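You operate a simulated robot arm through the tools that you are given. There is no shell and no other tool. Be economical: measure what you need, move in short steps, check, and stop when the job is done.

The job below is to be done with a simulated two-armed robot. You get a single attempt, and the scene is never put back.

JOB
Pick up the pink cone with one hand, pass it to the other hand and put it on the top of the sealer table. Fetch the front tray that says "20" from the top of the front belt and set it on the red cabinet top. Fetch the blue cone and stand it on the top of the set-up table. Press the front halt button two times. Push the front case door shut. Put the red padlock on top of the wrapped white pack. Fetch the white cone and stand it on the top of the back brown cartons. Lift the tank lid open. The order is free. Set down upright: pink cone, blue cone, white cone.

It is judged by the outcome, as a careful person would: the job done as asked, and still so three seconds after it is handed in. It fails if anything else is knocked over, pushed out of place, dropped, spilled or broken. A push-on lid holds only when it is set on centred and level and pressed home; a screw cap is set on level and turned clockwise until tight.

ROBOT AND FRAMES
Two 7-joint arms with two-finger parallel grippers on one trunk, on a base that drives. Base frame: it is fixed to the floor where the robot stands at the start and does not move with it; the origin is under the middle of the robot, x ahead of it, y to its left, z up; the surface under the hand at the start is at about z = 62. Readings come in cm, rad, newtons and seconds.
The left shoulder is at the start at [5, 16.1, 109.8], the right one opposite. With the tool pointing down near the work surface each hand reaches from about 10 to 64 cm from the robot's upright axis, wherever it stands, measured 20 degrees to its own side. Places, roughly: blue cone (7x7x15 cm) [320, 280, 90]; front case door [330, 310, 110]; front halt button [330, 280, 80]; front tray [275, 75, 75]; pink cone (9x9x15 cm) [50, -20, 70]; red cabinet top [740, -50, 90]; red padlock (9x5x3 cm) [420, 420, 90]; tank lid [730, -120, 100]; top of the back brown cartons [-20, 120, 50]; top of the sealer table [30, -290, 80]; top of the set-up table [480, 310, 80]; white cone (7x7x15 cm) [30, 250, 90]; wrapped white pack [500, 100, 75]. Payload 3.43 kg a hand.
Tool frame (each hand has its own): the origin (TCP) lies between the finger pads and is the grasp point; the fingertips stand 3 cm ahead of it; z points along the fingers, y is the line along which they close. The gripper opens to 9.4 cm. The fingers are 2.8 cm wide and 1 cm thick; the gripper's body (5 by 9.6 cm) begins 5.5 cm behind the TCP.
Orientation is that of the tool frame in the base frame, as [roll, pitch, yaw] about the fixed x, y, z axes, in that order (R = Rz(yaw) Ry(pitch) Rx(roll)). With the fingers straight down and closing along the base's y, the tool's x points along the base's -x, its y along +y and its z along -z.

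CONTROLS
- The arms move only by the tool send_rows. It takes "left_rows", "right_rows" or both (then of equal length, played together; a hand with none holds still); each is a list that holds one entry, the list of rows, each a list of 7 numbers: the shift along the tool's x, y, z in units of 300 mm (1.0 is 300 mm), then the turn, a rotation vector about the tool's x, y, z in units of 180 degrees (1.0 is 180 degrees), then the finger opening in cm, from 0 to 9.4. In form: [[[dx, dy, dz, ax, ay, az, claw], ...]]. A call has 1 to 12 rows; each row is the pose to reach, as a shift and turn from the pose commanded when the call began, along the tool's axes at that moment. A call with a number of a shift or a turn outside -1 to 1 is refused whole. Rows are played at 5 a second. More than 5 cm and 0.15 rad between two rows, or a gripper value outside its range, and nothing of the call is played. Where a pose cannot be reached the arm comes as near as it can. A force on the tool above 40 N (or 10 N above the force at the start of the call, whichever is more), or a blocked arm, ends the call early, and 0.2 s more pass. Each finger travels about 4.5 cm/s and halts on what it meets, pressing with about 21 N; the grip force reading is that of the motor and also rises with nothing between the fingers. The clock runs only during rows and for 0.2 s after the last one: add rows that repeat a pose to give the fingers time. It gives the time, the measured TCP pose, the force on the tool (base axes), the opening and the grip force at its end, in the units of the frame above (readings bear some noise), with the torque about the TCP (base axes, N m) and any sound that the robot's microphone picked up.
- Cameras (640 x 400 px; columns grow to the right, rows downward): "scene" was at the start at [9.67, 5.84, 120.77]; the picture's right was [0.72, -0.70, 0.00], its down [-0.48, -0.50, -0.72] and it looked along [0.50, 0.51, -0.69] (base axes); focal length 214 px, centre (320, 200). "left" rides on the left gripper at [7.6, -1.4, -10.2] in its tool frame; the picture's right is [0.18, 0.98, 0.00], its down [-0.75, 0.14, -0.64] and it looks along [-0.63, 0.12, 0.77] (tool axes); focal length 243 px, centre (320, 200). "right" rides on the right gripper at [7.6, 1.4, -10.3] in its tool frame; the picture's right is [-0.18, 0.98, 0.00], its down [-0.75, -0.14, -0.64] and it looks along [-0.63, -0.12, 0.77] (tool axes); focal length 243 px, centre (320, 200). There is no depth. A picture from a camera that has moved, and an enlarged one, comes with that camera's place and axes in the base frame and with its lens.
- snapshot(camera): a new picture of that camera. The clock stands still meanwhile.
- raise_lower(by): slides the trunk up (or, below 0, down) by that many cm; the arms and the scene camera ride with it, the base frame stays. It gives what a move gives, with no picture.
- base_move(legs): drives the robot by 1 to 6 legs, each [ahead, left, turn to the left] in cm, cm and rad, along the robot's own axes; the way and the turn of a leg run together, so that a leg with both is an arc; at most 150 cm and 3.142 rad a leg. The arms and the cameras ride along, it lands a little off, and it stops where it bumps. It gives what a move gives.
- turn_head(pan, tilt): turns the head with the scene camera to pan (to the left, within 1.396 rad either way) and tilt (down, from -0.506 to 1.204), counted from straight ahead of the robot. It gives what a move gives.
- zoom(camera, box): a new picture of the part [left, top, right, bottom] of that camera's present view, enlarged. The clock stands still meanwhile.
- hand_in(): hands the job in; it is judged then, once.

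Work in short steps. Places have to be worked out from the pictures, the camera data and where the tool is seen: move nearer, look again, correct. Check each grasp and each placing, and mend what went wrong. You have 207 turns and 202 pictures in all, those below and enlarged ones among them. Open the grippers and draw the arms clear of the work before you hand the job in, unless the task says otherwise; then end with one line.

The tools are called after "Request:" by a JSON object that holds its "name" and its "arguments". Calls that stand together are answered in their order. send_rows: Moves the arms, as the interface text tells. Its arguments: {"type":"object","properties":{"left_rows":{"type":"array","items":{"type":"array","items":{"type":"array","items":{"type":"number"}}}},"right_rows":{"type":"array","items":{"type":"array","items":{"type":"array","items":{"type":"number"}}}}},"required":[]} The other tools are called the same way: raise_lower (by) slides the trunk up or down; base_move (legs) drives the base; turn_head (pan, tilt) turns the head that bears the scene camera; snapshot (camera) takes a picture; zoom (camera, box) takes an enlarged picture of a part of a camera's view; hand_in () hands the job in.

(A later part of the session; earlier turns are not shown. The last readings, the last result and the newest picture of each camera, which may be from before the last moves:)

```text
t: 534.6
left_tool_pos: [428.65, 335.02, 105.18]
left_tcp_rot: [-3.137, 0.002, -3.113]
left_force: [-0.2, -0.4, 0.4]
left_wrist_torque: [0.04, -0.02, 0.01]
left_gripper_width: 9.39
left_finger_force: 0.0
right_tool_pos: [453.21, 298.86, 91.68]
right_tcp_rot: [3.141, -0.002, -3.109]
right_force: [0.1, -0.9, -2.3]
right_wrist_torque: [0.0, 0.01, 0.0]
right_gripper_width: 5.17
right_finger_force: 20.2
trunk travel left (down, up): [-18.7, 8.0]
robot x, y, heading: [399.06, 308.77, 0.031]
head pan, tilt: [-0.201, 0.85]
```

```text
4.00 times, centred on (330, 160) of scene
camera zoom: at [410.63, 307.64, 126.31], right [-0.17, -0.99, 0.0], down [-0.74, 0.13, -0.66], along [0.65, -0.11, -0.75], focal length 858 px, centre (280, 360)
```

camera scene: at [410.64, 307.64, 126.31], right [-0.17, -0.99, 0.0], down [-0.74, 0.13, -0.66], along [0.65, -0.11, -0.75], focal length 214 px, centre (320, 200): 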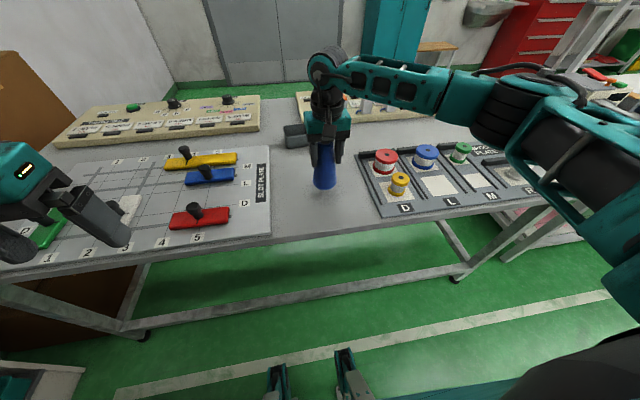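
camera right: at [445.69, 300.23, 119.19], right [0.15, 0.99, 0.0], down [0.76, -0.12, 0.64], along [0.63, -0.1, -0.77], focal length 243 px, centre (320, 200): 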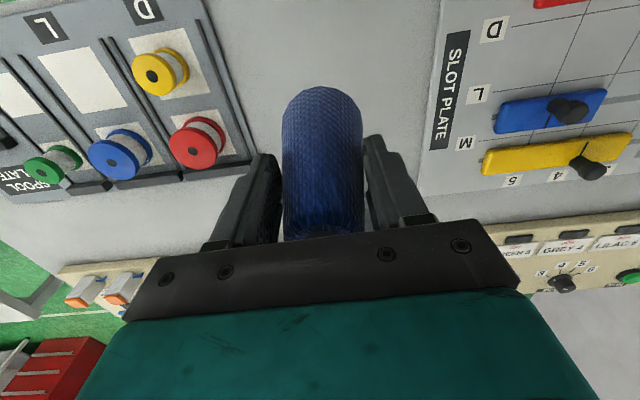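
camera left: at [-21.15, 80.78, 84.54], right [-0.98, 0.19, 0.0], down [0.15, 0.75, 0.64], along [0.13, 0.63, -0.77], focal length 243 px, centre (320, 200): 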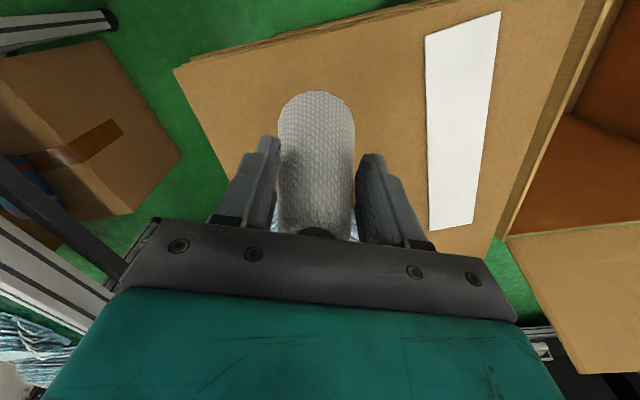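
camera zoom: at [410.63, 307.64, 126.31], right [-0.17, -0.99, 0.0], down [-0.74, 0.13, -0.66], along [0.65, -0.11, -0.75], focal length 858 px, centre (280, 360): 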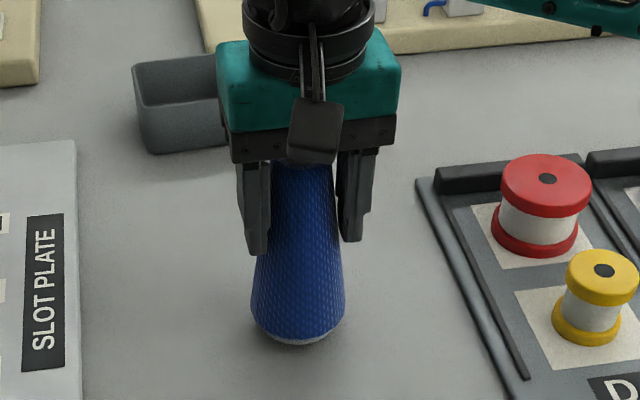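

Almost touching; continuing.

Request:
{"name": "send_rows", "arguments": {"right_rows": [[[0, 0, 0.01, 0, 0, 0, 1], [0, 0, 0.02, 0, 0, 0, 1], [0, 0, 0.03, 0, 0, 0, 1], [0, 0, 0.03, 0, 0, 0, 1]]]}}

```text
t: 535.6
left_tool_pos: [428.47, 335.07, 105.27]
left_tcp_rot: [-3.138, 0.007, -3.112]
left_force: [0.5, 0.7, -0.5]
left_wrist_torque: [-0.02, -0.02, 0.04]
left_gripper_width: 9.39
left_finger_force: 0.1
right_tool_pos: [453.19, 298.92, 91.04]
right_tcp_rot: [3.141, 0.0, -3.107]
right_force: [-2.7, -3.3, 10.9]
right_wrist_torque: [-0.04, 0.21, 0.02]
right_gripper_width: 5.16
right_finger_force: 21.2
trunk travel left (down, up): [-18.7, 8.0]
robot x, y, heading: [399.19, 308.79, 0.031]
head pan, tilt: [-0.201, 0.85]
```

Contact at ~13 N. I release and raise the hand.

Request:
{"name": "send_rows", "arguments": {"right_rows": [[[0, 0, -0.005, 0, 0, 0, 6], [0, 0, -0.005, 0, 0, 0, 8.5], [0, 0, -0.005, 0, 0, 0, 8.5], [0, 0, -0.1, 0, 0, 0, 8.5], [0, 0, -0.23, 0, 0, 0, 8.5], [0, 0, -0.36, 0, 0, 0, 8.5], [0, 0, -0.49, 0, 0, 0, 8.5], [0, 0, -0.6, 0, 0, 0, 8.5]]]}}

Request:
{"name": "snapshot", "arguments": {"camera": "scene"}}

```text
t: 537.4
left_tool_pos: [428.61, 334.95, 105.23]
left_tcp_rot: [-3.139, 0.005, -3.112]
left_force: [-0.1, 0.5, 0.5]
left_wrist_torque: [0.03, 0.01, -0.02]
left_gripper_width: 9.39
left_finger_force: 0.0
right_tool_pos: [453.39, 298.72, 108.86]
right_tcp_rot: [3.141, -0.002, -3.105]
right_force: [-0.2, -0.3, -0.5]
right_wrist_torque: [-0.04, 0.02, 0.0]
right_gripper_width: 8.5
right_finger_force: 0.1
trunk travel left (down, up): [-18.7, 8.0]
robot x, y, heading: [399.16, 309.25, 0.028]
head pan, tilt: [-0.201, 0.85]
```

```text
81 pictures are left
camera scene: at [410.59, 307.66, 126.31], right [-0.17, -0.99, 0.0], down [-0.74, 0.13, -0.66], along [0.65, -0.11, -0.75], focal length 214 px, centre (320, 200)
```

scene: 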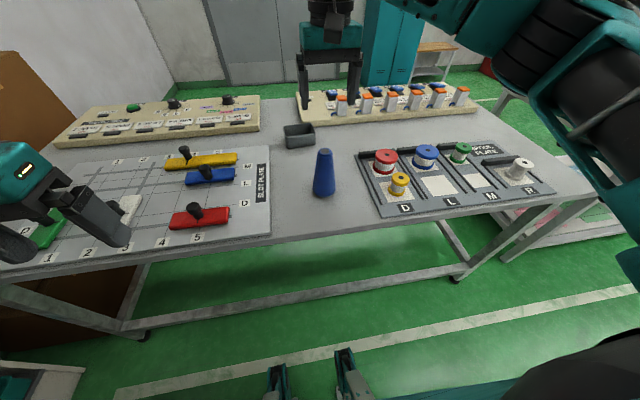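

Blue cone stands on the set-up table. I turn north to view the control desk (padlock) and the open case door.

Request:
{"name": "base_move", "arguments": {"legs": [[-8, 0, 0], [0, 0, 1.54]]}}

Request:
{"name": "turn_head", "arguments": {"pan": 0.0, "tilt": 0.45}}

Request:
{"name": "snapshot", "arguments": {"camera": "scene"}}

Request:
{"name": "turn_head", "arguments": {"pan": 1.2, "tilt": 0.45}}

Request:
{"name": "snapshot", "arguments": {"camera": "scene"}}

```text
t: 542.2
left_tool_pos: [365.4, 338.82, 105.2]
left_tcp_rot: [-3.138, 0.002, -1.559]
left_force: [0.5, -0.8, 0.2]
left_wrist_torque: [-0.01, -0.02, 0.0]
left_gripper_width: 9.43
left_finger_force: 0.0
right_tool_pos: [402.13, 362.85, 108.74]
right_tcp_rot: [3.141, -0.001, -1.558]
right_force: [1.2, 0.1, 0.2]
right_wrist_torque: [0.01, -0.01, 0.03]
right_gripper_width: 8.51
right_finger_force: 0.2
trunk travel left (down, up): [-18.7, 8.0]
robot x, y, heading: [390.89, 308.44, 1.583]
head pan, tilt: [-0.201, 0.85]
```

```text
t: 543.1
left_tool_pos: [365.45, 338.76, 105.23]
left_tcp_rot: [-3.138, 0.004, -1.56]
left_force: [0.4, -0.6, -0.6]
left_wrist_torque: [0.01, -0.02, 0.0]
left_gripper_width: 9.4
left_finger_force: 0.1
right_tool_pos: [402.27, 363.02, 108.84]
right_tcp_rot: [3.141, -0.001, -1.553]
right_force: [-0.6, 1.3, 0.8]
right_wrist_torque: [0.0, 0.0, 0.02]
right_gripper_width: 8.49
right_finger_force: 0.1
trunk travel left (down, up): [-18.7, 8.0]
robot x, y, heading: [391.01, 308.53, 1.585]
head pan, tilt: [0.0, 0.45]
```

```text
80 pictures are left
camera scene: at [390.81, 321.79, 129.75], right [1.0, 0.01, 0.0], down [0.01, -0.44, -0.9], along [-0.01, 0.9, -0.44], focal length 214 px, centre (320, 200)
```

scene: 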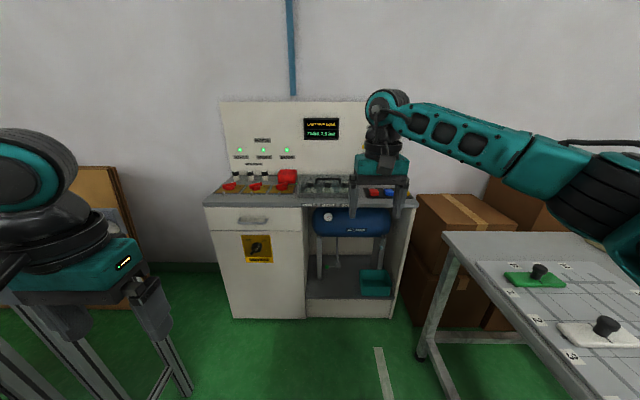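

```text
t: 544.5
left_tool_pos: [365.44, 338.65, 105.31]
left_tcp_rot: [-3.139, 0.004, -1.561]
left_force: [0.1, 0.1, 0.3]
left_wrist_torque: [-0.04, 0.0, 0.02]
left_gripper_width: 9.41
left_finger_force: 0.1
right_tool_pos: [402.12, 362.94, 108.79]
right_tcp_rot: [3.141, -0.001, -1.555]
right_force: [1.1, 0.7, -0.1]
right_wrist_torque: [0.03, -0.04, -0.01]
right_gripper_width: 8.52
right_finger_force: 0.1
trunk travel left (down, up): [-18.7, 8.0]
robot x, y, heading: [390.85, 308.6, 1.585]
head pan, tilt: [1.201, 0.45]
```

```text
79 pictures are left
camera scene: at [382.31, 315.82, 129.76], right [0.35, 0.94, 0.0], down [0.41, -0.15, -0.9], along [-0.84, 0.32, -0.44], focal length 214 px, centre (320, 200)
```

scene: 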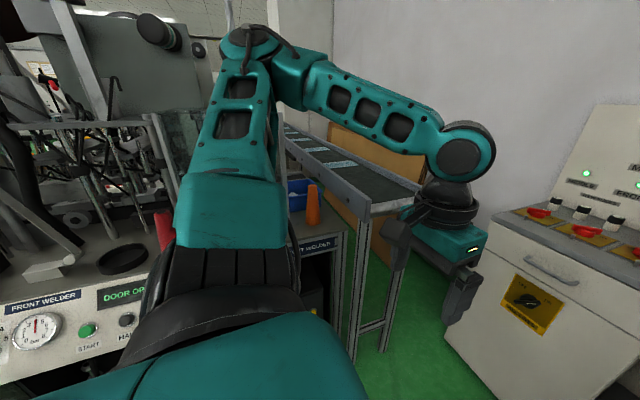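

The left arm hides the door. I turn to face west for a clear look at the case.

Request:
{"name": "base_move", "arguments": {"legs": [[0, -7, 0], [0, 0, 1.55]]}}

Request:
{"name": "turn_head", "arguments": {"pan": -0.2, "tilt": 0.45}}

Request:
{"name": "snapshot", "arguments": {"camera": "scene"}}

```text
t: 549.7
left_tool_pos: [368.41, 282.46, 105.34]
left_tcp_rot: [-3.139, 0.003, 0.032]
left_force: [-0.5, -0.2, -0.3]
left_wrist_torque: [0.0, -0.02, 0.0]
left_gripper_width: 9.4
left_finger_force: 0.2
right_tool_pos: [343.6, 318.86, 108.75]
right_tcp_rot: [-3.141, -0.002, 0.035]
right_force: [-0.8, -0.7, 0.4]
right_wrist_torque: [-0.01, -0.02, -0.01]
right_gripper_width: 8.53
right_finger_force: 0.1
trunk travel left (down, up): [-18.7, 8.0]
robot x, y, heading: [398.04, 308.7, -3.11]
head pan, tilt: [1.201, 0.45]
```

```text
t: 551.2
left_tool_pos: [368.3, 282.61, 105.34]
left_tcp_rot: [-3.137, 0.003, 0.032]
left_force: [-1.1, 0.3, 0.3]
left_wrist_torque: [-0.01, 0.0, 0.03]
left_gripper_width: 9.39
left_finger_force: 0.1
right_tool_pos: [343.69, 318.77, 108.91]
right_tcp_rot: [3.141, -0.003, 0.034]
right_force: [0.6, -0.4, -0.6]
right_wrist_torque: [-0.01, 0.0, 0.02]
right_gripper_width: 8.52
right_finger_force: 0.1
trunk travel left (down, up): [-18.7, 8.0]
robot x, y, heading: [397.95, 308.97, -3.107]
head pan, tilt: [-0.201, 0.45]
```

```text
78 pictures are left
camera scene: at [384.89, 310.08, 129.76], right [0.17, 0.99, 0.0], down [0.43, -0.07, -0.9], along [-0.89, 0.15, -0.44], focal length 214 px, centre (320, 200)
```

scene: 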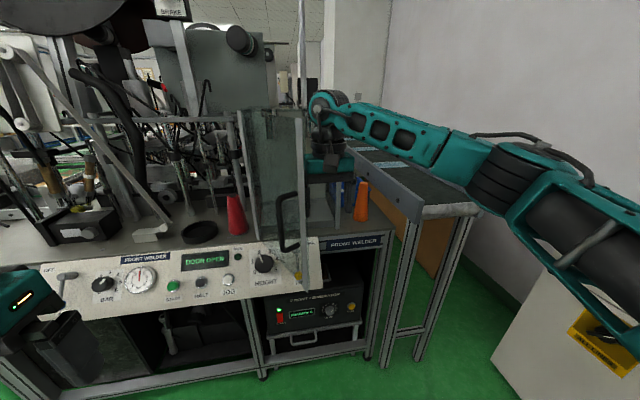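

The door hangs from a hinge near (323, 296) with its free edge at about (347, 312); it must swing north‑west. I bring the right hand back out from its inner side, reposition, and close its fingers for pushing from outside.

Request:
{"name": "send_rows", "arguments": {"right_rows": [[[0.13, 0, 0, 0, 0, 0, 6], [0.27, 0, 0, 0, 0, 0, 4], [0.41, 0, 0, 0, 0, 0, 2], [0.55, 0, 0, 0, 0, 0, 0], [0.6, 0, 0, 0, 0, 0, 0]]]}}

Request:
{"name": "base_move", "arguments": {"legs": [[0, 18, -0.03], [12, 0, 0]]}}

Request:
{"name": "turn_head", "arguments": {"pan": -0.4, "tilt": 0.5}}

Request:
{"name": "snapshot", "arguments": {"camera": "scene"}}

Request:
{"name": "snapshot", "arguments": {"camera": "right"}}

```text
t: 552.4
left_tool_pos: [368.39, 282.56, 105.13]
left_tcp_rot: [-3.138, 0.003, 0.032]
left_force: [0.5, 0.5, -0.9]
left_wrist_torque: [-0.01, 0.03, -0.02]
left_gripper_width: 9.4
left_finger_force: 0.0
right_tool_pos: [361.54, 319.33, 108.83]
right_tcp_rot: [-3.141, -0.001, 0.035]
right_force: [0.0, 0.0, 0.7]
right_wrist_torque: [-0.02, 0.0, 0.02]
right_gripper_width: 0.0
right_finger_force: 15.4
trunk travel left (down, up): [-18.7, 8.0]
robot x, y, heading: [398.02, 309.02, -3.108]
head pan, tilt: [-0.201, 0.45]
```

```text
t: 555.4
left_tool_pos: [356.05, 265.69, 105.18]
left_tcp_rot: [-3.137, 0.003, 0.001]
left_force: [-0.9, 0.0, 0.2]
left_wrist_torque: [0.01, 0.0, 0.02]
left_gripper_width: 9.4
left_finger_force: 0.0
right_tool_pos: [350.27, 302.7, 108.83]
right_tcp_rot: [-3.141, -0.003, 0.008]
right_force: [0.4, -0.7, -0.4]
right_wrist_torque: [-0.01, 0.01, -0.02]
right_gripper_width: 0.0
right_finger_force: 21.1
trunk travel left (down, up): [-18.7, 8.0]
robot x, y, heading: [386.47, 291.01, -3.137]
head pan, tilt: [-0.201, 0.45]
```

```text
t: 556.1
left_tool_pos: [356.12, 265.72, 105.22]
left_tcp_rot: [-3.139, 0.005, 0.002]
left_force: [0.1, -0.1, 1.0]
left_wrist_torque: [-0.02, 0.04, 0.0]
left_gripper_width: 9.41
left_finger_force: 0.0
right_tool_pos: [350.43, 302.54, 108.9]
right_tcp_rot: [-3.141, -0.001, 0.008]
right_force: [-0.1, -0.3, -1.0]
right_wrist_torque: [0.01, 0.0, 0.02]
right_gripper_width: 0.02
right_finger_force: 20.9
trunk travel left (down, up): [-18.7, 8.0]
robot x, y, heading: [386.55, 291.16, -3.132]
head pan, tilt: [-0.4, 0.499]
```

```text
77 pictures are left
camera scene: at [374.04, 294.43, 129.31], right [0.38, 0.92, 0.0], down [0.44, -0.18, -0.88], along [-0.81, 0.34, -0.48], focal length 214 px, centre (320, 200)
```

scene: 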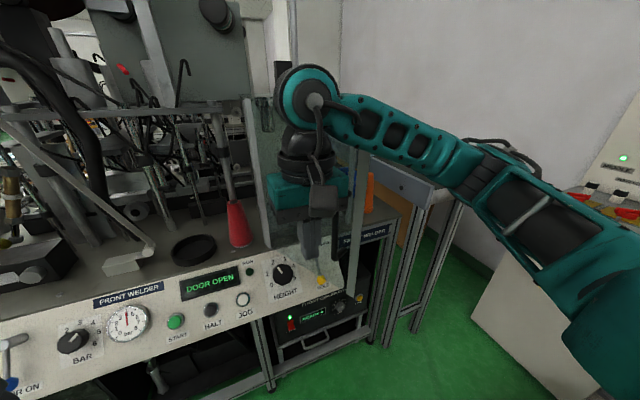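

```text
76 pictures are left
camera right: at [358.02, 301.37, 119.18], right [-0.18, -0.98, 0.0], down [-0.76, 0.14, 0.64], along [-0.63, 0.11, -0.77], focal length 243 px, centre (320, 200)
```

right: 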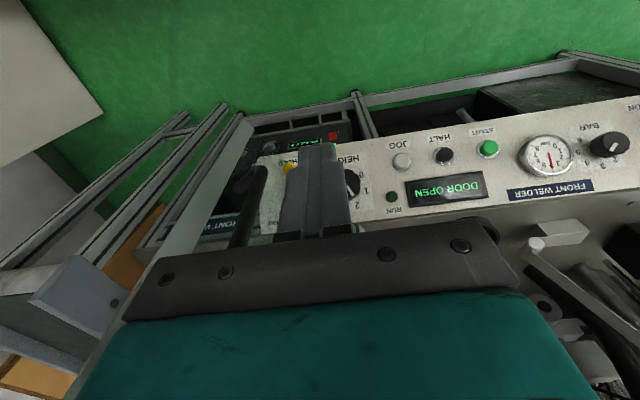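

The closed right hand is now outside the door. I push along the door's arc, part way first.

Request:
{"name": "send_rows", "arguments": {"right_rows": [[[-0.14, -0.02, 0, 0, 0, 0, 0], [-0.277, -0.043, 0, 0, 0, 0, 0], [-0.32, -0.12, 0, 0, 0, 0, 0], [-0.37, -0.203, 0, 0, 0, 0, 0], [-0.435, -0.265, 0, 0, 0, 0, 0], [-0.5, -0.327, 0, 0, 0, 0, 0]]]}}

Request:
{"name": "snapshot", "arguments": {"camera": "scene"}}

Request:
{"name": "snapshot", "arguments": {"camera": "right"}}

```text
t: 557.5
left_tool_pos: [356.12, 265.6, 105.14]
left_tcp_rot: [-3.138, 0.004, 0.004]
left_force: [-0.4, 0.2, -0.1]
left_wrist_torque: [0.04, 0.01, 0.02]
left_gripper_width: 9.4
left_finger_force: 0.0
right_tool_pos: [335.37, 312.44, 108.73]
right_tcp_rot: [-3.141, -0.003, 0.01]
right_force: [-0.6, -0.5, 0.2]
right_wrist_torque: [-0.01, 0.0, 0.02]
right_gripper_width: 0.0
right_finger_force: 20.7
trunk travel left (down, up): [-18.7, 8.0]
robot x, y, heading: [386.2, 290.9, -3.136]
head pan, tilt: [-0.4, 0.499]
```

```text
75 pictures are left
camera scene: at [374.04, 294.45, 129.31], right [0.39, 0.92, 0.0], down [0.44, -0.18, -0.88], along [-0.81, 0.34, -0.48], focal length 214 px, centre (320, 200)
```

scene: 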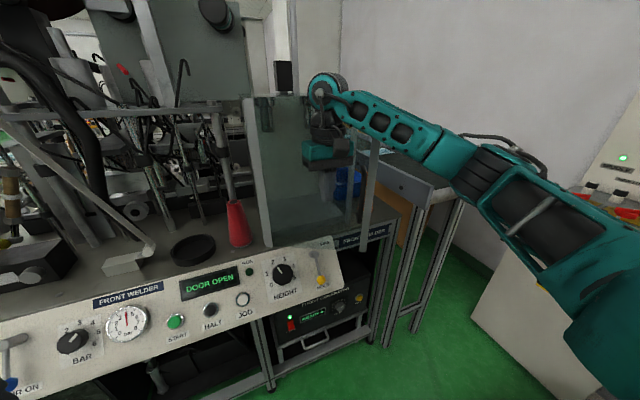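

```text
74 pictures are left
camera right: at [342.86, 311.13, 119.16], right [-0.18, -0.98, 0.0], down [-0.76, 0.14, 0.64], along [-0.63, 0.11, -0.77], focal length 243 px, centre (320, 200)
```

right: 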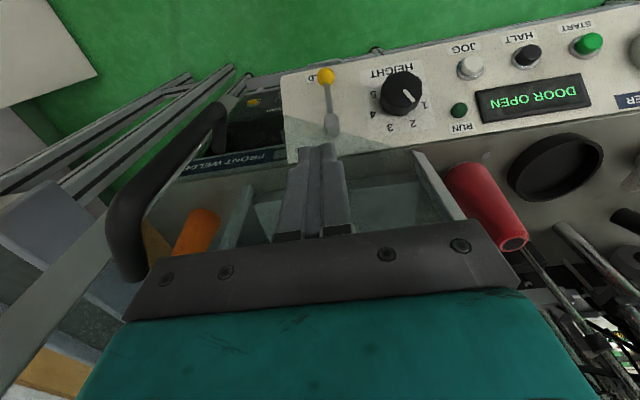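

Comparing handle positions (348.8,307)→(335.6,322), the door did swing about its hinge with almost no force. I continue the arc to full closure.

Request:
{"name": "send_rows", "arguments": {"right_rows": [[[-0.08, -0.045, 0, 0, 0, 0, 0], [-0.157, -0.083, 0, 0, 0, 0, 0], [-0.21, -0.1, 0, 0, 0, 0, 0], [-0.27, -0.117, 0, 0, 0, 0, 0], [-0.32, -0.12, 0, 0, 0, 0, 0], [-0.36, -0.12, 0, 0, 0, 0, 0], [-0.39, -0.12, 0, 0, 0, 0, 0]]]}}

Request:
{"name": "snapshot", "arguments": {"camera": "scene"}}

Request:
{"name": "snapshot", "arguments": {"camera": "right"}}

```text
t: 558.7
left_tool_pos: [356.28, 265.67, 105.14]
left_tcp_rot: [-3.137, 0.006, 0.001]
left_force: [0.3, 0.3, 1.9]
left_wrist_torque: [-0.01, 0.01, 0.0]
left_gripper_width: 9.39
left_finger_force: 0.0
right_tool_pos: [326.69, 315.71, 108.88]
right_tcp_rot: [3.14, -0.014, 0.008]
right_force: [11.1, -1.3, 0.9]
right_wrist_torque: [0.19, 1.09, -0.09]
right_gripper_width: 0.0
right_finger_force: 21.1
trunk travel left (down, up): [-18.7, 8.0]
robot x, y, heading: [386.16, 290.55, -3.141]
head pan, tilt: [-0.4, 0.499]
stopped in row 5 (right hand): the force on the tool passed its limit at 45 N (the readings are from after the stop); the commanded pose is now the measured one
```

```text
73 pictures are left
camera scene: at [374.19, 294.42, 129.33], right [0.39, 0.92, 0.0], down [0.44, -0.18, -0.88], along [-0.81, 0.34, -0.48], focal length 214 px, centre (320, 200)
```

scene: 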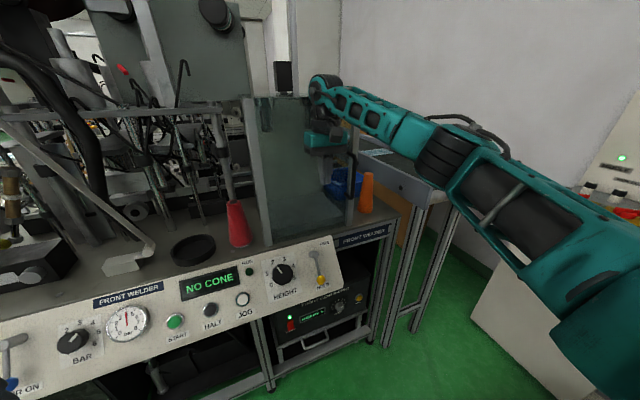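

```text
72 pictures are left
camera right: at [334.28, 314.58, 119.36], right [-0.18, -0.98, 0.0], down [-0.76, 0.14, 0.63], along [-0.62, 0.11, -0.78], focal length 243 px, centre (320, 200)
```

right: 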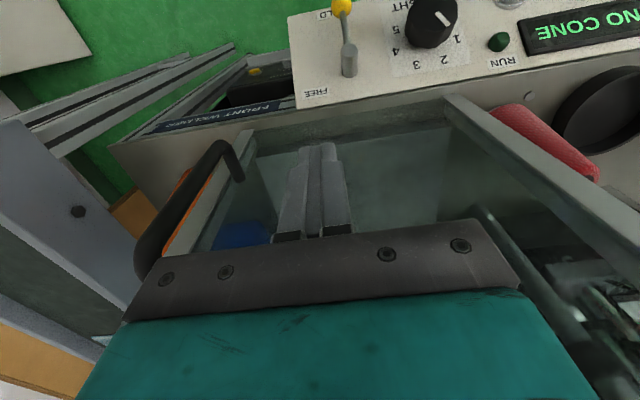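

The display switched from "DOOR OPEN" to "NO CONE": the door is shut. I withdraw the hand and verify it stays shut.

Request:
{"name": "send_rows", "arguments": {"right_rows": [[[0.05, 0, 0, 0, 0, 0, 0], [0.18, 0, 0, 0, 0, 0, 0], [0.32, 0, 0, 0, 0, 0, 0], [0.46, 0, 0, 0, 0, 0, 0], [0.6, 0, 0, 0, 0, 0, 0]]]}}

Request:
{"name": "base_move", "arguments": {"legs": [[-10, 0, 0], [0, 0, -1.571], [15, 0, 0]]}}

Request:
{"name": "turn_head", "arguments": {"pan": 0.0, "tilt": 0.5}}

Request:
{"name": "snapshot", "arguments": {"camera": "scene"}}

```text
t: 559.9
left_tool_pos: [356.21, 265.73, 105.23]
left_tcp_rot: [-3.138, 0.005, 0.0]
left_force: [-0.1, 0.7, -0.9]
left_wrist_torque: [-0.03, -0.01, -0.01]
left_gripper_width: 9.42
left_finger_force: 0.0
right_tool_pos: [344.52, 316.17, 109.06]
right_tcp_rot: [3.141, -0.014, 0.005]
right_force: [-0.8, 0.0, -0.3]
right_wrist_torque: [0.01, 0.01, -0.01]
right_gripper_width: 0.02
right_finger_force: 20.9
trunk travel left (down, up): [-18.7, 8.0]
robot x, y, heading: [386.31, 290.95, -3.137]
head pan, tilt: [-0.4, 0.499]
```

```text
t: 565.9
left_tool_pos: [371.68, 336.62, 105.15]
left_tcp_rot: [-3.138, 0.004, -1.583]
left_force: [0.6, 0.1, -0.1]
left_wrist_torque: [-0.04, 0.04, 0.03]
left_gripper_width: 9.42
left_finger_force: 0.0
right_tool_pos: [422.18, 347.56, 108.94]
right_tcp_rot: [3.142, -0.017, -1.578]
right_force: [0.5, 0.3, -0.5]
right_wrist_torque: [-0.04, 0.01, 0.0]
right_gripper_width: 0.0
right_finger_force: 21.0
trunk travel left (down, up): [-18.7, 8.0]
robot x, y, heading: [396.69, 306.03, 1.561]
head pan, tilt: [-0.4, 0.499]
```

```text
t: 566.8
left_tool_pos: [371.78, 336.69, 105.31]
left_tcp_rot: [-3.138, 0.006, -1.583]
left_force: [0.7, 0.0, -0.1]
left_wrist_torque: [-0.05, 0.0, -0.01]
left_gripper_width: 9.41
left_finger_force: 0.1
right_tool_pos: [422.29, 347.46, 108.96]
right_tcp_rot: [-3.141, -0.013, -1.577]
right_force: [0.2, -1.3, 0.2]
right_wrist_torque: [0.0, -0.02, -0.01]
right_gripper_width: 0.0
right_finger_force: 20.6
trunk travel left (down, up): [-18.7, 8.0]
robot x, y, heading: [396.71, 305.73, 1.558]
head pan, tilt: [0.0, 0.499]
```

```text
71 pictures are left
camera scene: at [396.69, 318.9, 129.31], right [1.0, -0.01, 0.0], down [-0.01, -0.48, -0.88], along [0.01, 0.88, -0.48], focal length 214 px, centre (320, 200)
```

scene: 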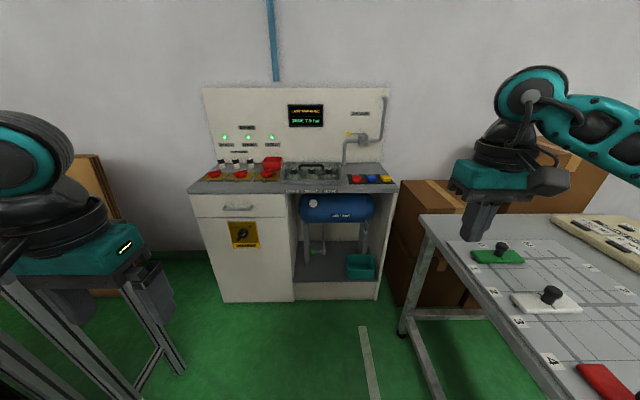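

Now I zoom on the desk to identify the red padlock.

Request:
{"name": "zoom", "arguments": {"camera": "scene", "box": [180, 130, 410, 210]}}

```text
2.78 times, centred on (295, 170) of scene
camera zoom: at [396.69, 318.9, 129.31], right [1.0, -0.01, 0.0], down [-0.01, -0.48, -0.88], along [0.01, 0.88, -0.48], focal length 597 px, centre (390, 284)
```

zoom: 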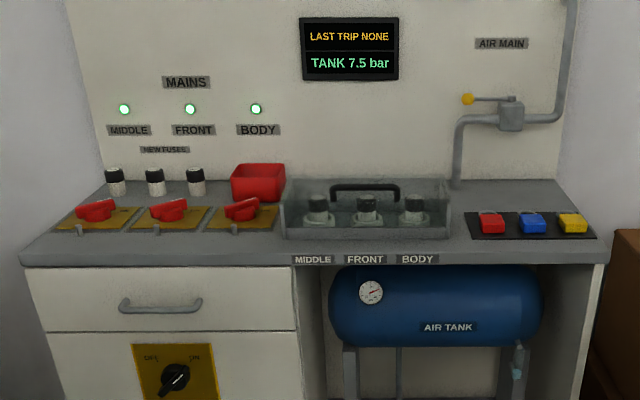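

The red padlock lies on a black mat at about (415, 413). I drive 50 cm north toward the desk and view it with the right hand's camera.

Request:
{"name": "base_move", "arguments": {"legs": [[50, 0, 0.01]]}}

Request:
{"name": "send_rows", "arguments": {"right_rows": [[[0, 0.06, 0, 0, 0, 0, 4], [0, 0.13, 0, 0, 0, 0, 8], [-0.1, 0.2, 0, 0, 0, 0, 9.4], [-0.2, 0.25, 0, 0, 0, 0, 9.4]]]}}

Request:
{"name": "snapshot", "arguments": {"camera": "right"}}

Request:
{"name": "turn_head", "arguments": {"pan": -0.3, "tilt": 0.7}}

Request:
{"name": "snapshot", "arguments": {"camera": "scene"}}

```text
t: 569.8
left_tool_pos: [371.69, 388.09, 105.24]
left_tcp_rot: [-3.138, 0.004, -1.571]
left_force: [0.6, 0.0, 0.0]
left_wrist_torque: [-0.04, 0.01, -0.05]
left_gripper_width: 9.37
left_finger_force: 0.0
right_tool_pos: [422.14, 399.63, 108.92]
right_tcp_rot: [-3.141, -0.014, -1.565]
right_force: [0.1, -0.3, 0.3]
right_wrist_torque: [0.0, 0.0, 0.03]
right_gripper_width: 0.0
right_finger_force: 21.5
trunk travel left (down, up): [-18.7, 8.0]
robot x, y, heading: [397.03, 357.61, 1.569]
head pan, tilt: [0.0, 0.499]
```

```text
t: 570.8
left_tool_pos: [371.54, 388.2, 105.27]
left_tcp_rot: [-3.139, 0.003, -1.571]
left_force: [-0.5, 0.2, 0.7]
left_wrist_torque: [0.0, -0.04, 0.0]
left_gripper_width: 9.4
left_finger_force: 0.1
right_tool_pos: [414.34, 405.54, 109.03]
right_tcp_rot: [3.14, -0.014, -1.566]
right_force: [-0.2, -0.5, 0.3]
right_wrist_torque: [-0.01, 0.02, 0.03]
right_gripper_width: 8.36
right_finger_force: 0.0
trunk travel left (down, up): [-18.7, 8.0]
robot x, y, heading: [396.66, 357.92, 1.574]
head pan, tilt: [0.0, 0.499]
```

```text
69 pictures are left
camera right: at [413.05, 398.17, 119.47], right [-0.98, 0.18, 0.0], down [0.14, 0.76, 0.63], along [0.12, 0.62, -0.78], focal length 243 px, centre (320, 200)
```

right: 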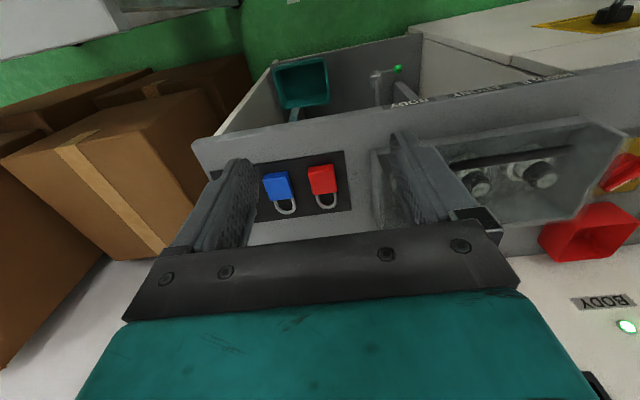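

```text
t: 571.6
left_tool_pos: [371.66, 388.2, 105.28]
left_tcp_rot: [-3.137, 0.003, -1.573]
left_force: [0.0, 0.3, -0.1]
left_wrist_torque: [0.01, 0.0, 0.0]
left_gripper_width: 9.38
left_finger_force: 0.1
right_tool_pos: [414.49, 405.45, 109.07]
right_tcp_rot: [-3.141, -0.013, -1.565]
right_force: [-0.2, 0.6, -0.5]
right_wrist_torque: [0.02, -0.02, -0.01]
right_gripper_width: 9.39
right_finger_force: 0.0
trunk travel left (down, up): [-18.7, 8.0]
robot x, y, heading: [397.11, 357.6, 1.57]
head pan, tilt: [-0.3, 0.7]
```

```text
68 pictures are left
camera scene: at [399.28, 369.76, 127.54], right [0.96, -0.29, 0.0], down [-0.19, -0.62, -0.77], along [0.23, 0.73, -0.64], focal length 214 px, centre (320, 200)
```

scene: 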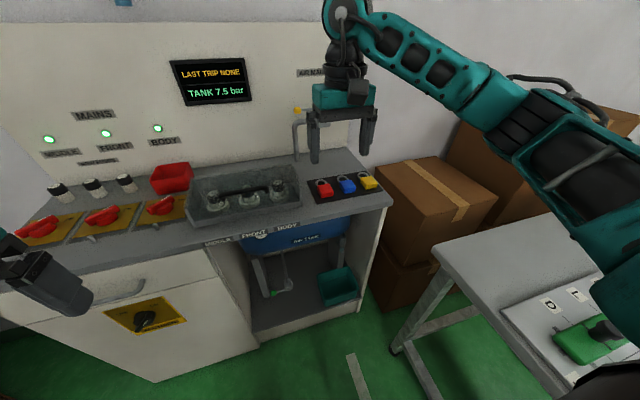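

Triangulated padlock body centre is (416.9, 419.8), top ≈ z 88, lying with its 5 cm width across my closing axis. I drive 5 cm closer and lower over it with a 6.8 cm opening.

Request:
{"name": "base_move", "arguments": {"legs": [[5, 0, 0]]}}

Request:
{"name": "send_rows", "arguments": {"right_rows": [[[-0.1, -0.03, 0, 0, 0, 0, 6.8], [-0.2, -0.06, 0, 0, 0, 0, 6.8], [-0.31, -0.083, 0, 0, 0, 0, 6.8], [-0.31, -0.083, 0.14, 0, 0, 0, 6.8], [-0.31, -0.083, 0.28, 0, 0, 0, 6.8], [-0.31, -0.083, 0.42, 0, 0, 0, 6.8]]]}}

Request:
{"name": "snapshot", "arguments": {"camera": "right"}}

```text
t: 572.5
left_tool_pos: [371.73, 393.26, 105.2]
left_tcp_rot: [-3.138, 0.004, -1.572]
left_force: [-1.2, 0.4, 0.5]
left_wrist_torque: [-0.01, 0.02, -0.03]
left_gripper_width: 9.42
left_finger_force: 0.1
right_tool_pos: [414.48, 410.53, 109.04]
right_tcp_rot: [3.141, -0.013, -1.566]
right_force: [0.8, -0.3, 0.3]
right_wrist_torque: [-0.05, -0.04, -0.02]
right_gripper_width: 9.41
right_finger_force: 0.1
trunk travel left (down, up): [-18.7, 8.0]
robot x, y, heading: [396.99, 362.88, 1.572]
head pan, tilt: [-0.3, 0.7]
```

```text
t: 573.9
left_tool_pos: [371.7, 393.11, 105.24]
left_tcp_rot: [-3.137, 0.004, -1.572]
left_force: [0.1, 0.2, 0.0]
left_wrist_torque: [-0.03, -0.02, -0.02]
left_gripper_width: 9.41
left_finger_force: 0.0
right_tool_pos: [417.04, 419.82, 96.33]
right_tcp_rot: [-3.141, -0.015, -1.565]
right_force: [-0.1, 0.4, 0.5]
right_wrist_torque: [-0.01, 0.02, 0.0]
right_gripper_width: 6.82
right_finger_force: 0.1
trunk travel left (down, up): [-18.7, 8.0]
robot x, y, heading: [396.6, 362.45, 1.577]
head pan, tilt: [-0.3, 0.7]
```

```text
67 pictures are left
camera right: at [415.75, 412.42, 106.77], right [-0.98, 0.18, 0.0], down [0.14, 0.76, 0.63], along [0.12, 0.62, -0.78], focal length 243 px, centre (320, 200)
```

right: 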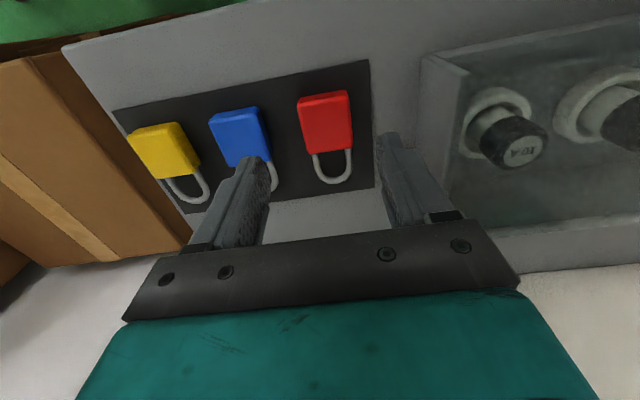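

Aligned. I descend further in small steps toward the mat.

Request:
{"name": "send_rows", "arguments": {"right_rows": [[[0, 0.01, 0.1, 0, 0, 0, 6.8], [0, 0.01, 0.17, 0, 0, 0, 6.8], [0, 0.01, 0.2, 0, 0, 0, 6.8], [0, 0.01, 0.215, 0, 0, 0, 6.8], [0, 0.01, 0.225, 0, 0, 0, 6.8]]]}}

Request:
{"name": "snapshot", "arguments": {"camera": "right"}}

```text
t: 575.1
left_tool_pos: [371.58, 393.15, 105.22]
left_tcp_rot: [-3.139, 0.004, -1.573]
left_force: [0.5, -0.3, -0.3]
left_wrist_torque: [0.0, 0.0, -0.03]
left_gripper_width: 9.38
left_finger_force: 0.1
right_tool_pos: [416.68, 419.52, 89.54]
right_tcp_rot: [3.141, -0.014, -1.566]
right_force: [0.2, 0.1, -0.4]
right_wrist_torque: [0.03, 0.01, 0.03]
right_gripper_width: 6.78
right_finger_force: 0.0
trunk travel left (down, up): [-18.7, 8.0]
robot x, y, heading: [396.88, 362.81, 1.575]
head pan, tilt: [-0.3, 0.7]
```

```text
66 pictures are left
camera right: at [415.35, 412.14, 99.97], right [-0.98, 0.18, 0.0], down [0.14, 0.76, 0.63], along [0.12, 0.62, -0.78], focal length 243 px, centre (320, 200)
```

right: 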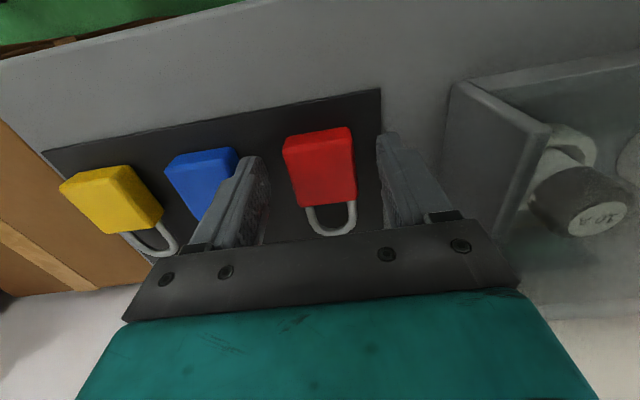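

Fingers straddle the red padlock. I go down a little more and close.

Request:
{"name": "send_rows", "arguments": {"right_rows": [[[-0.015, 0, 0.01, 0, 0, 0, 6.8], [-0.015, 0, 0.02, 0, 0, 0, 6.8], [-0.015, 0, 0.03, 0, 0, 0, 6.8]]]}}

Request:
{"name": "send_rows", "arguments": {"right_rows": [[[0, 0, 0, 0, 0, 0, 4], [0, 0, 0, 0, 0, 0, 2], [0, 0, 0, 0, 0, 0, 2], [0, 0, 0, 0, 0, 0, 2]]]}}

Request:
{"name": "snapshot", "arguments": {"camera": "right"}}

```text
t: 575.9
left_tool_pos: [371.65, 393.13, 105.26]
left_tcp_rot: [-3.138, 0.004, -1.574]
left_force: [-0.1, 0.1, 0.1]
left_wrist_torque: [0.0, 0.02, -0.03]
left_gripper_width: 9.43
left_finger_force: 0.1
right_tool_pos: [416.52, 419.94, 88.61]
right_tcp_rot: [-3.141, -0.014, -1.566]
right_force: [0.6, 0.9, 0.4]
right_wrist_torque: [-0.05, 0.01, 0.01]
right_gripper_width: 6.79
right_finger_force: 0.1
trunk travel left (down, up): [-18.7, 8.0]
robot x, y, heading: [396.82, 362.97, 1.567]
head pan, tilt: [-0.3, 0.7]
```

```text
t: 576.9
left_tool_pos: [371.63, 393.06, 105.25]
left_tcp_rot: [-3.139, 0.003, -1.574]
left_force: [0.3, -1.5, -0.4]
left_wrist_torque: [-0.02, 0.02, 0.01]
left_gripper_width: 9.4
left_finger_force: 0.0
right_tool_pos: [416.55, 419.91, 88.61]
right_tcp_rot: [3.14, -0.015, -1.565]
right_force: [0.5, -0.4, -0.1]
right_wrist_torque: [-0.04, -0.05, 0.0]
right_gripper_width: 4.13
right_finger_force: 21.0
trunk travel left (down, up): [-18.7, 8.0]
robot x, y, heading: [397.27, 362.56, 1.574]
head pan, tilt: [-0.3, 0.7]
```

```text
65 pictures are left
camera right: at [415.25, 412.58, 99.06], right [-0.98, 0.18, 0.0], down [0.14, 0.76, 0.63], along [0.12, 0.62, -0.78], focal length 243 px, centre (320, 200)
```

right: 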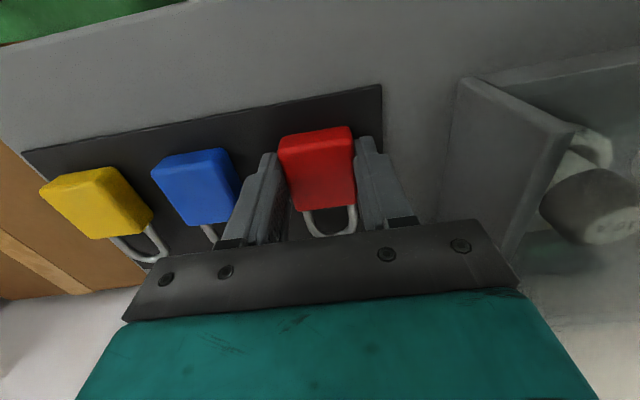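

Gripped at 4.1 cm width. I lift it 15 cm and check.

Request:
{"name": "send_rows", "arguments": {"right_rows": [[[0, 0, -0.05, 0, 0, 0, 2], [0, 0, -0.17, 0, 0, 0, 2], [0, 0, -0.3, 0, 0, 0, 2], [0, 0, -0.43, 0, 0, 0, 2], [0.1, 0, -0.52, 0, 0, 0, 2], [0.2, 0, -0.55, 0, 0, 0, 2]]]}}

Request:
{"name": "snapshot", "arguments": {"camera": "right"}}

```text
t: 578.3
left_tool_pos: [371.58, 393.09, 105.24]
left_tcp_rot: [-3.137, 0.007, -1.572]
left_force: [-0.5, 0.3, 0.2]
left_wrist_torque: [0.01, 0.03, 0.0]
left_gripper_width: 9.4
left_finger_force: 0.0
right_tool_pos: [416.77, 414.18, 105.2]
right_tcp_rot: [3.141, -0.015, -1.566]
right_force: [0.0, -0.4, -1.7]
right_wrist_torque: [-0.02, 0.02, -0.02]
right_gripper_width: 4.16
right_finger_force: 21.3
trunk travel left (down, up): [-18.7, 8.0]
robot x, y, heading: [396.87, 362.9, 1.571]
head pan, tilt: [-0.3, 0.7]
```

```text
64 pictures are left
camera right: at [415.36, 406.76, 115.61], right [-0.98, 0.18, 0.0], down [0.14, 0.76, 0.63], along [0.12, 0.62, -0.78], focal length 243 px, centre (320, 200)
```

right: 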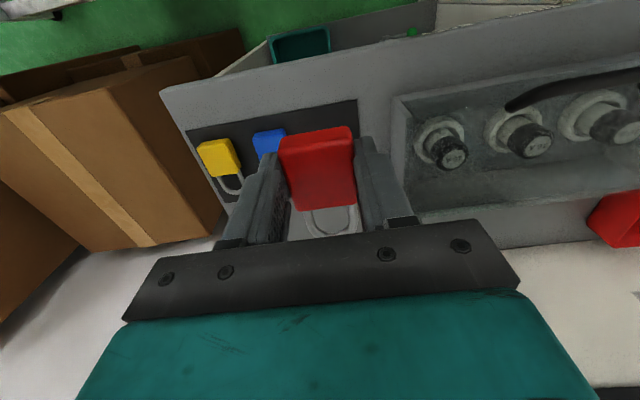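

Padlock held level. I reverse down the lane to about y≈110 and look right for the wrapped white pack.

Request:
{"name": "base_move", "arguments": {"legs": [[-150, 0, 0], [-105, 0, 0]]}}

Request:
{"name": "turn_head", "arguments": {"pan": -1.1, "tilt": 0.5}}

Request:
{"name": "snapshot", "arguments": {"camera": "scene"}}

```text
t: 590.9
left_tool_pos: [369.7, 135.54, 105.32]
left_tcp_rot: [-3.137, 0.005, -1.586]
left_force: [0.5, -0.7, 0.2]
left_wrist_torque: [0.0, 0.01, 0.01]
left_gripper_width: 9.39
left_finger_force: 0.2
right_tool_pos: [414.95, 156.24, 105.09]
right_tcp_rot: [3.141, -0.015, -1.58]
right_force: [-0.1, 0.4, 0.2]
right_wrist_torque: [-0.02, -0.01, 0.02]
right_gripper_width: 4.18
right_finger_force: 21.5
trunk travel left (down, up): [-18.7, 8.0]
robot x, y, heading: [394.6, 104.76, 1.558]
head pan, tilt: [-0.3, 0.7]
```

```text
t: 592.0
left_tool_pos: [369.62, 135.7, 105.2]
left_tcp_rot: [-3.137, 0.006, -1.586]
left_force: [0.3, 0.1, 0.4]
left_wrist_torque: [-0.02, -0.03, 0.01]
left_gripper_width: 9.4
left_finger_force: 0.1
right_tool_pos: [414.93, 156.26, 105.16]
right_tcp_rot: [3.141, -0.013, -1.579]
right_force: [-0.8, 0.1, -1.6]
right_wrist_torque: [-0.06, 0.0, 0.0]
right_gripper_width: 4.14
right_finger_force: 20.9
trunk travel left (down, up): [-18.7, 8.0]
robot x, y, heading: [394.41, 105.09, 1.562]
head pan, tilt: [-1.1, 0.499]
```

```text
63 pictures are left
camera scene: at [402.58, 112.94, 129.31], right [0.44, -0.9, 0.0], down [-0.43, -0.21, -0.88], along [0.79, 0.39, -0.48], focal length 214 px, centre (320, 200)
```

scene: 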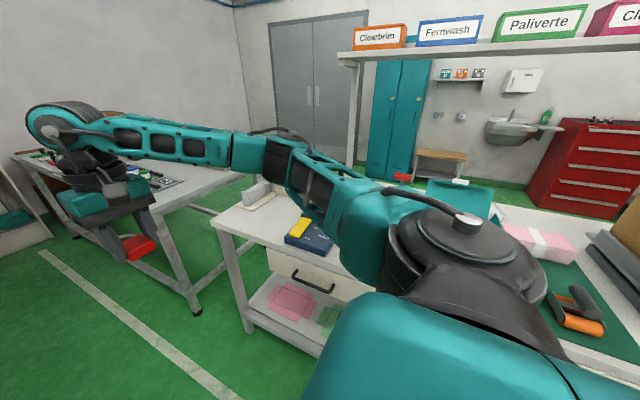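

The packing table with wrapped packs is here. I turn to face it.

Request:
{"name": "base_move", "arguments": {"legs": [[0, 0, -1.56]]}}

Request:
{"name": "turn_head", "arguments": {"pan": 0.0, "tilt": 0.6}}

Request:
{"name": "snapshot", "arguments": {"camera": "scene"}}

```text
t: 596.3
left_tool_pos: [425.74, 129.14, 105.31]
left_tcp_rot: [-3.138, 0.004, 3.107]
left_force: [0.1, -0.7, -0.3]
left_wrist_torque: [0.01, -0.03, -0.04]
left_gripper_width: 9.43
left_finger_force: 0.0
right_tool_pos: [445.44, 83.54, 105.08]
right_tcp_rot: [3.14, -0.014, 3.112]
right_force: [-0.1, 0.9, -0.4]
right_wrist_torque: [0.02, 0.02, -0.02]
right_gripper_width: 4.12
right_finger_force: 20.8
trunk travel left (down, up): [-18.7, 8.0]
robot x, y, heading: [394.37, 105.01, -0.029]
head pan, tilt: [-1.1, 0.499]
```

```text
t: 597.6
left_tool_pos: [425.74, 129.1, 105.33]
left_tcp_rot: [-3.138, 0.002, 3.109]
left_force: [-0.9, 0.7, -0.5]
left_wrist_torque: [-0.04, -0.03, 0.01]
left_gripper_width: 9.39
left_finger_force: 0.0
right_tool_pos: [445.22, 83.4, 105.09]
right_tcp_rot: [3.141, -0.013, 3.114]
right_force: [-0.1, -0.4, -0.9]
right_wrist_torque: [0.03, 0.01, 0.04]
right_gripper_width: 4.16
right_finger_force: 20.7
trunk travel left (down, up): [-18.7, 8.0]
robot x, y, heading: [394.56, 105.0, -0.033]
head pan, tilt: [0.0, 0.6]
```

```text
62 pictures are left
camera scene: at [407.21, 104.47, 128.4], right [-0.03, -1.0, 0.0], down [-0.56, 0.02, -0.83], along [0.82, -0.03, -0.56], focal length 214 px, centre (320, 200)
```

scene: 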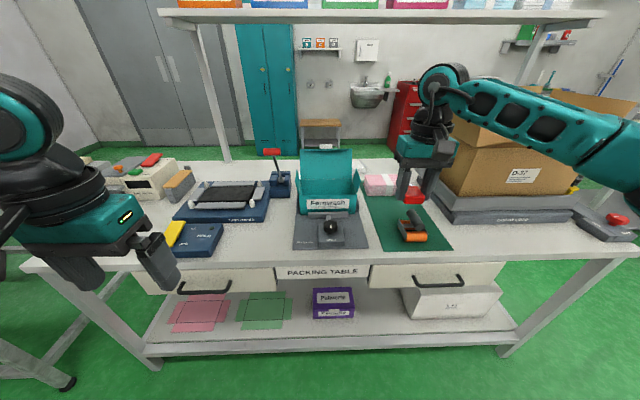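

I zoom to find the wrapped white pack.

Request:
{"name": "zoom", "arguments": {"camera": "scene", "box": [250, 130, 470, 270]}}

Request:
{"name": "snapshot", "arguments": {"camera": "right"}}

```text
2.86 times, centred on (360, 200) of scene
camera zoom: at [407.21, 104.47, 128.4], right [-0.03, -1.0, 0.0], down [-0.56, 0.02, -0.83], along [0.82, -0.03, -0.56], focal length 613 px, centre (206, 200)
```

zoom: 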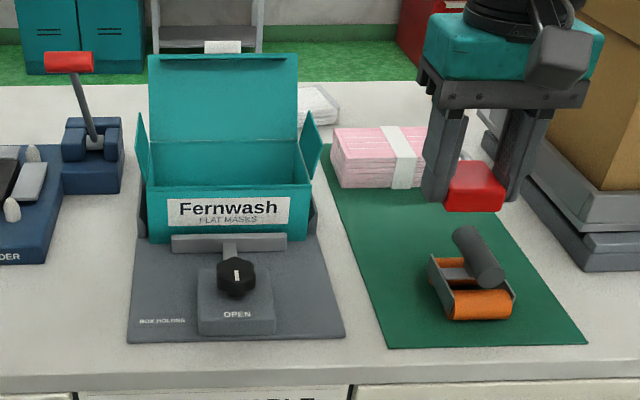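

```text
60 pictures are left
camera right: at [437.96, 85.17, 115.57], right [0.21, 0.98, 0.0], down [0.76, -0.16, 0.63], along [0.62, -0.14, -0.78], focal length 243 px, centre (320, 200)
```

right: 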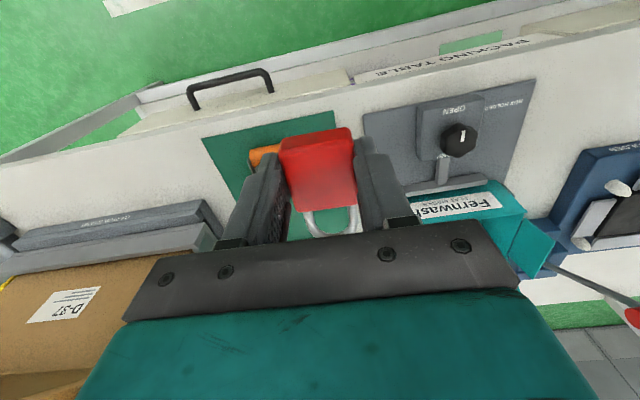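

The white pack is at the far side of the table (≈(504, 82)), only reachable from the east. Before going round, I use the free left hand for the tray: I turn west and look at the trays from the northeast for the "20".

Request:
{"name": "base_move", "arguments": {"legs": [[-15, 0, 0], [0, 0, 3.14], [0, -50, 0]]}}

Request:
{"name": "turn_head", "arguments": {"pan": 0.6, "tilt": 0.5}}

Request:
{"name": "snapshot", "arguments": {"camera": "scene"}}

```text
t: 610.8
left_tool_pos: [350.03, 130.82, 105.05]
left_tcp_rot: [-3.139, 0.004, -0.037]
left_force: [0.1, -1.0, 0.4]
left_wrist_torque: [-0.01, 0.01, -0.02]
left_gripper_width: 9.39
left_finger_force: 0.0
right_tool_pos: [330.64, 176.55, 105.04]
right_tcp_rot: [3.141, -0.014, -0.028]
right_force: [0.3, -0.6, -1.4]
right_wrist_torque: [0.01, -0.05, 0.01]
right_gripper_width: 4.17
right_finger_force: 21.5
trunk travel left (down, up): [-18.7, 8.0]
robot x, y, heading: [381.75, 155.12, 3.106]
head pan, tilt: [0.0, 0.6]
```

```text
t: 611.8
left_tool_pos: [350.09, 130.89, 105.22]
left_tcp_rot: [-3.138, 0.003, -0.035]
left_force: [-0.3, 1.0, -0.1]
left_wrist_torque: [0.02, 0.0, -0.02]
left_gripper_width: 9.4
left_finger_force: 0.1
right_tool_pos: [330.41, 176.53, 105.18]
right_tcp_rot: [3.14, -0.014, -0.028]
right_force: [-1.0, -0.3, -0.6]
right_wrist_torque: [0.0, -0.02, 0.0]
right_gripper_width: 4.18
right_finger_force: 21.5
trunk travel left (down, up): [-18.7, 8.0]
robot x, y, heading: [381.39, 155.15, 3.105]
head pan, tilt: [0.6, 0.499]
```

```text
59 pictures are left
camera scene: at [369.57, 150.19, 129.31], right [-0.54, 0.84, 0.0], down [0.4, 0.26, -0.88], along [-0.74, -0.47, -0.48], focal length 214 px, centre (320, 200)
```

scene: 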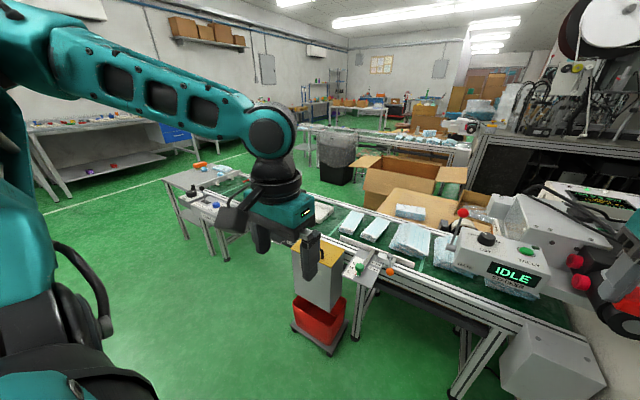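

The left hand hides the trays; I shift it left and up, then zoom.

Request:
{"name": "send_rows", "arguments": {"left_rows": [[[0.02, 0.12, -0.05, 0, 0, 0, 9.4], [0.04, 0.24, -0.1, 0, 0, 0, 9.4], [0.06, 0.36, -0.1, 0, 0, 0, 9.4], [0.08, 0.48, -0.1, 0, 0, 0, 9.4], [0.1, 0.58, -0.1, 0, 0, 0, 9.4]]]}}

Request:
{"name": "zoom", "arguments": {"camera": "scene", "box": [230, 170, 350, 260]}}

```text
t: 613.0
left_tool_pos: [352.38, 113.21, 108.27]
left_tcp_rot: [-3.137, 0.003, -0.038]
left_force: [-0.1, -0.1, -0.3]
left_wrist_torque: [-0.01, 0.0, 0.04]
left_gripper_width: 9.41
left_finger_force: 0.0
right_tool_pos: [330.53, 176.51, 105.14]
right_tcp_rot: [3.14, -0.013, -0.03]
right_force: [-0.1, 0.4, -1.0]
right_wrist_torque: [-0.01, -0.01, -0.01]
right_gripper_width: 4.14
right_finger_force: 20.6
trunk travel left (down, up): [-18.7, 8.0]
robot x, y, heading: [381.36, 154.94, 3.111]
head pan, tilt: [0.6, 0.499]
```

```text
4.44 times, centred on (290, 215) of scene
camera zoom: at [369.58, 150.15, 129.31], right [-0.54, 0.84, 0.0], down [0.4, 0.26, -0.88], along [-0.74, -0.47, -0.48], focal length 953 px, centre (453, 133)
```

zoom: 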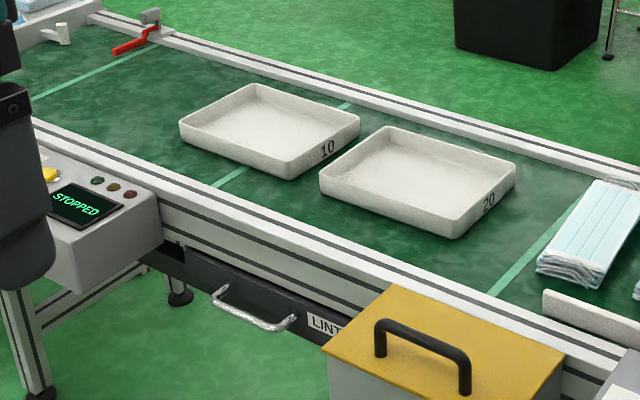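

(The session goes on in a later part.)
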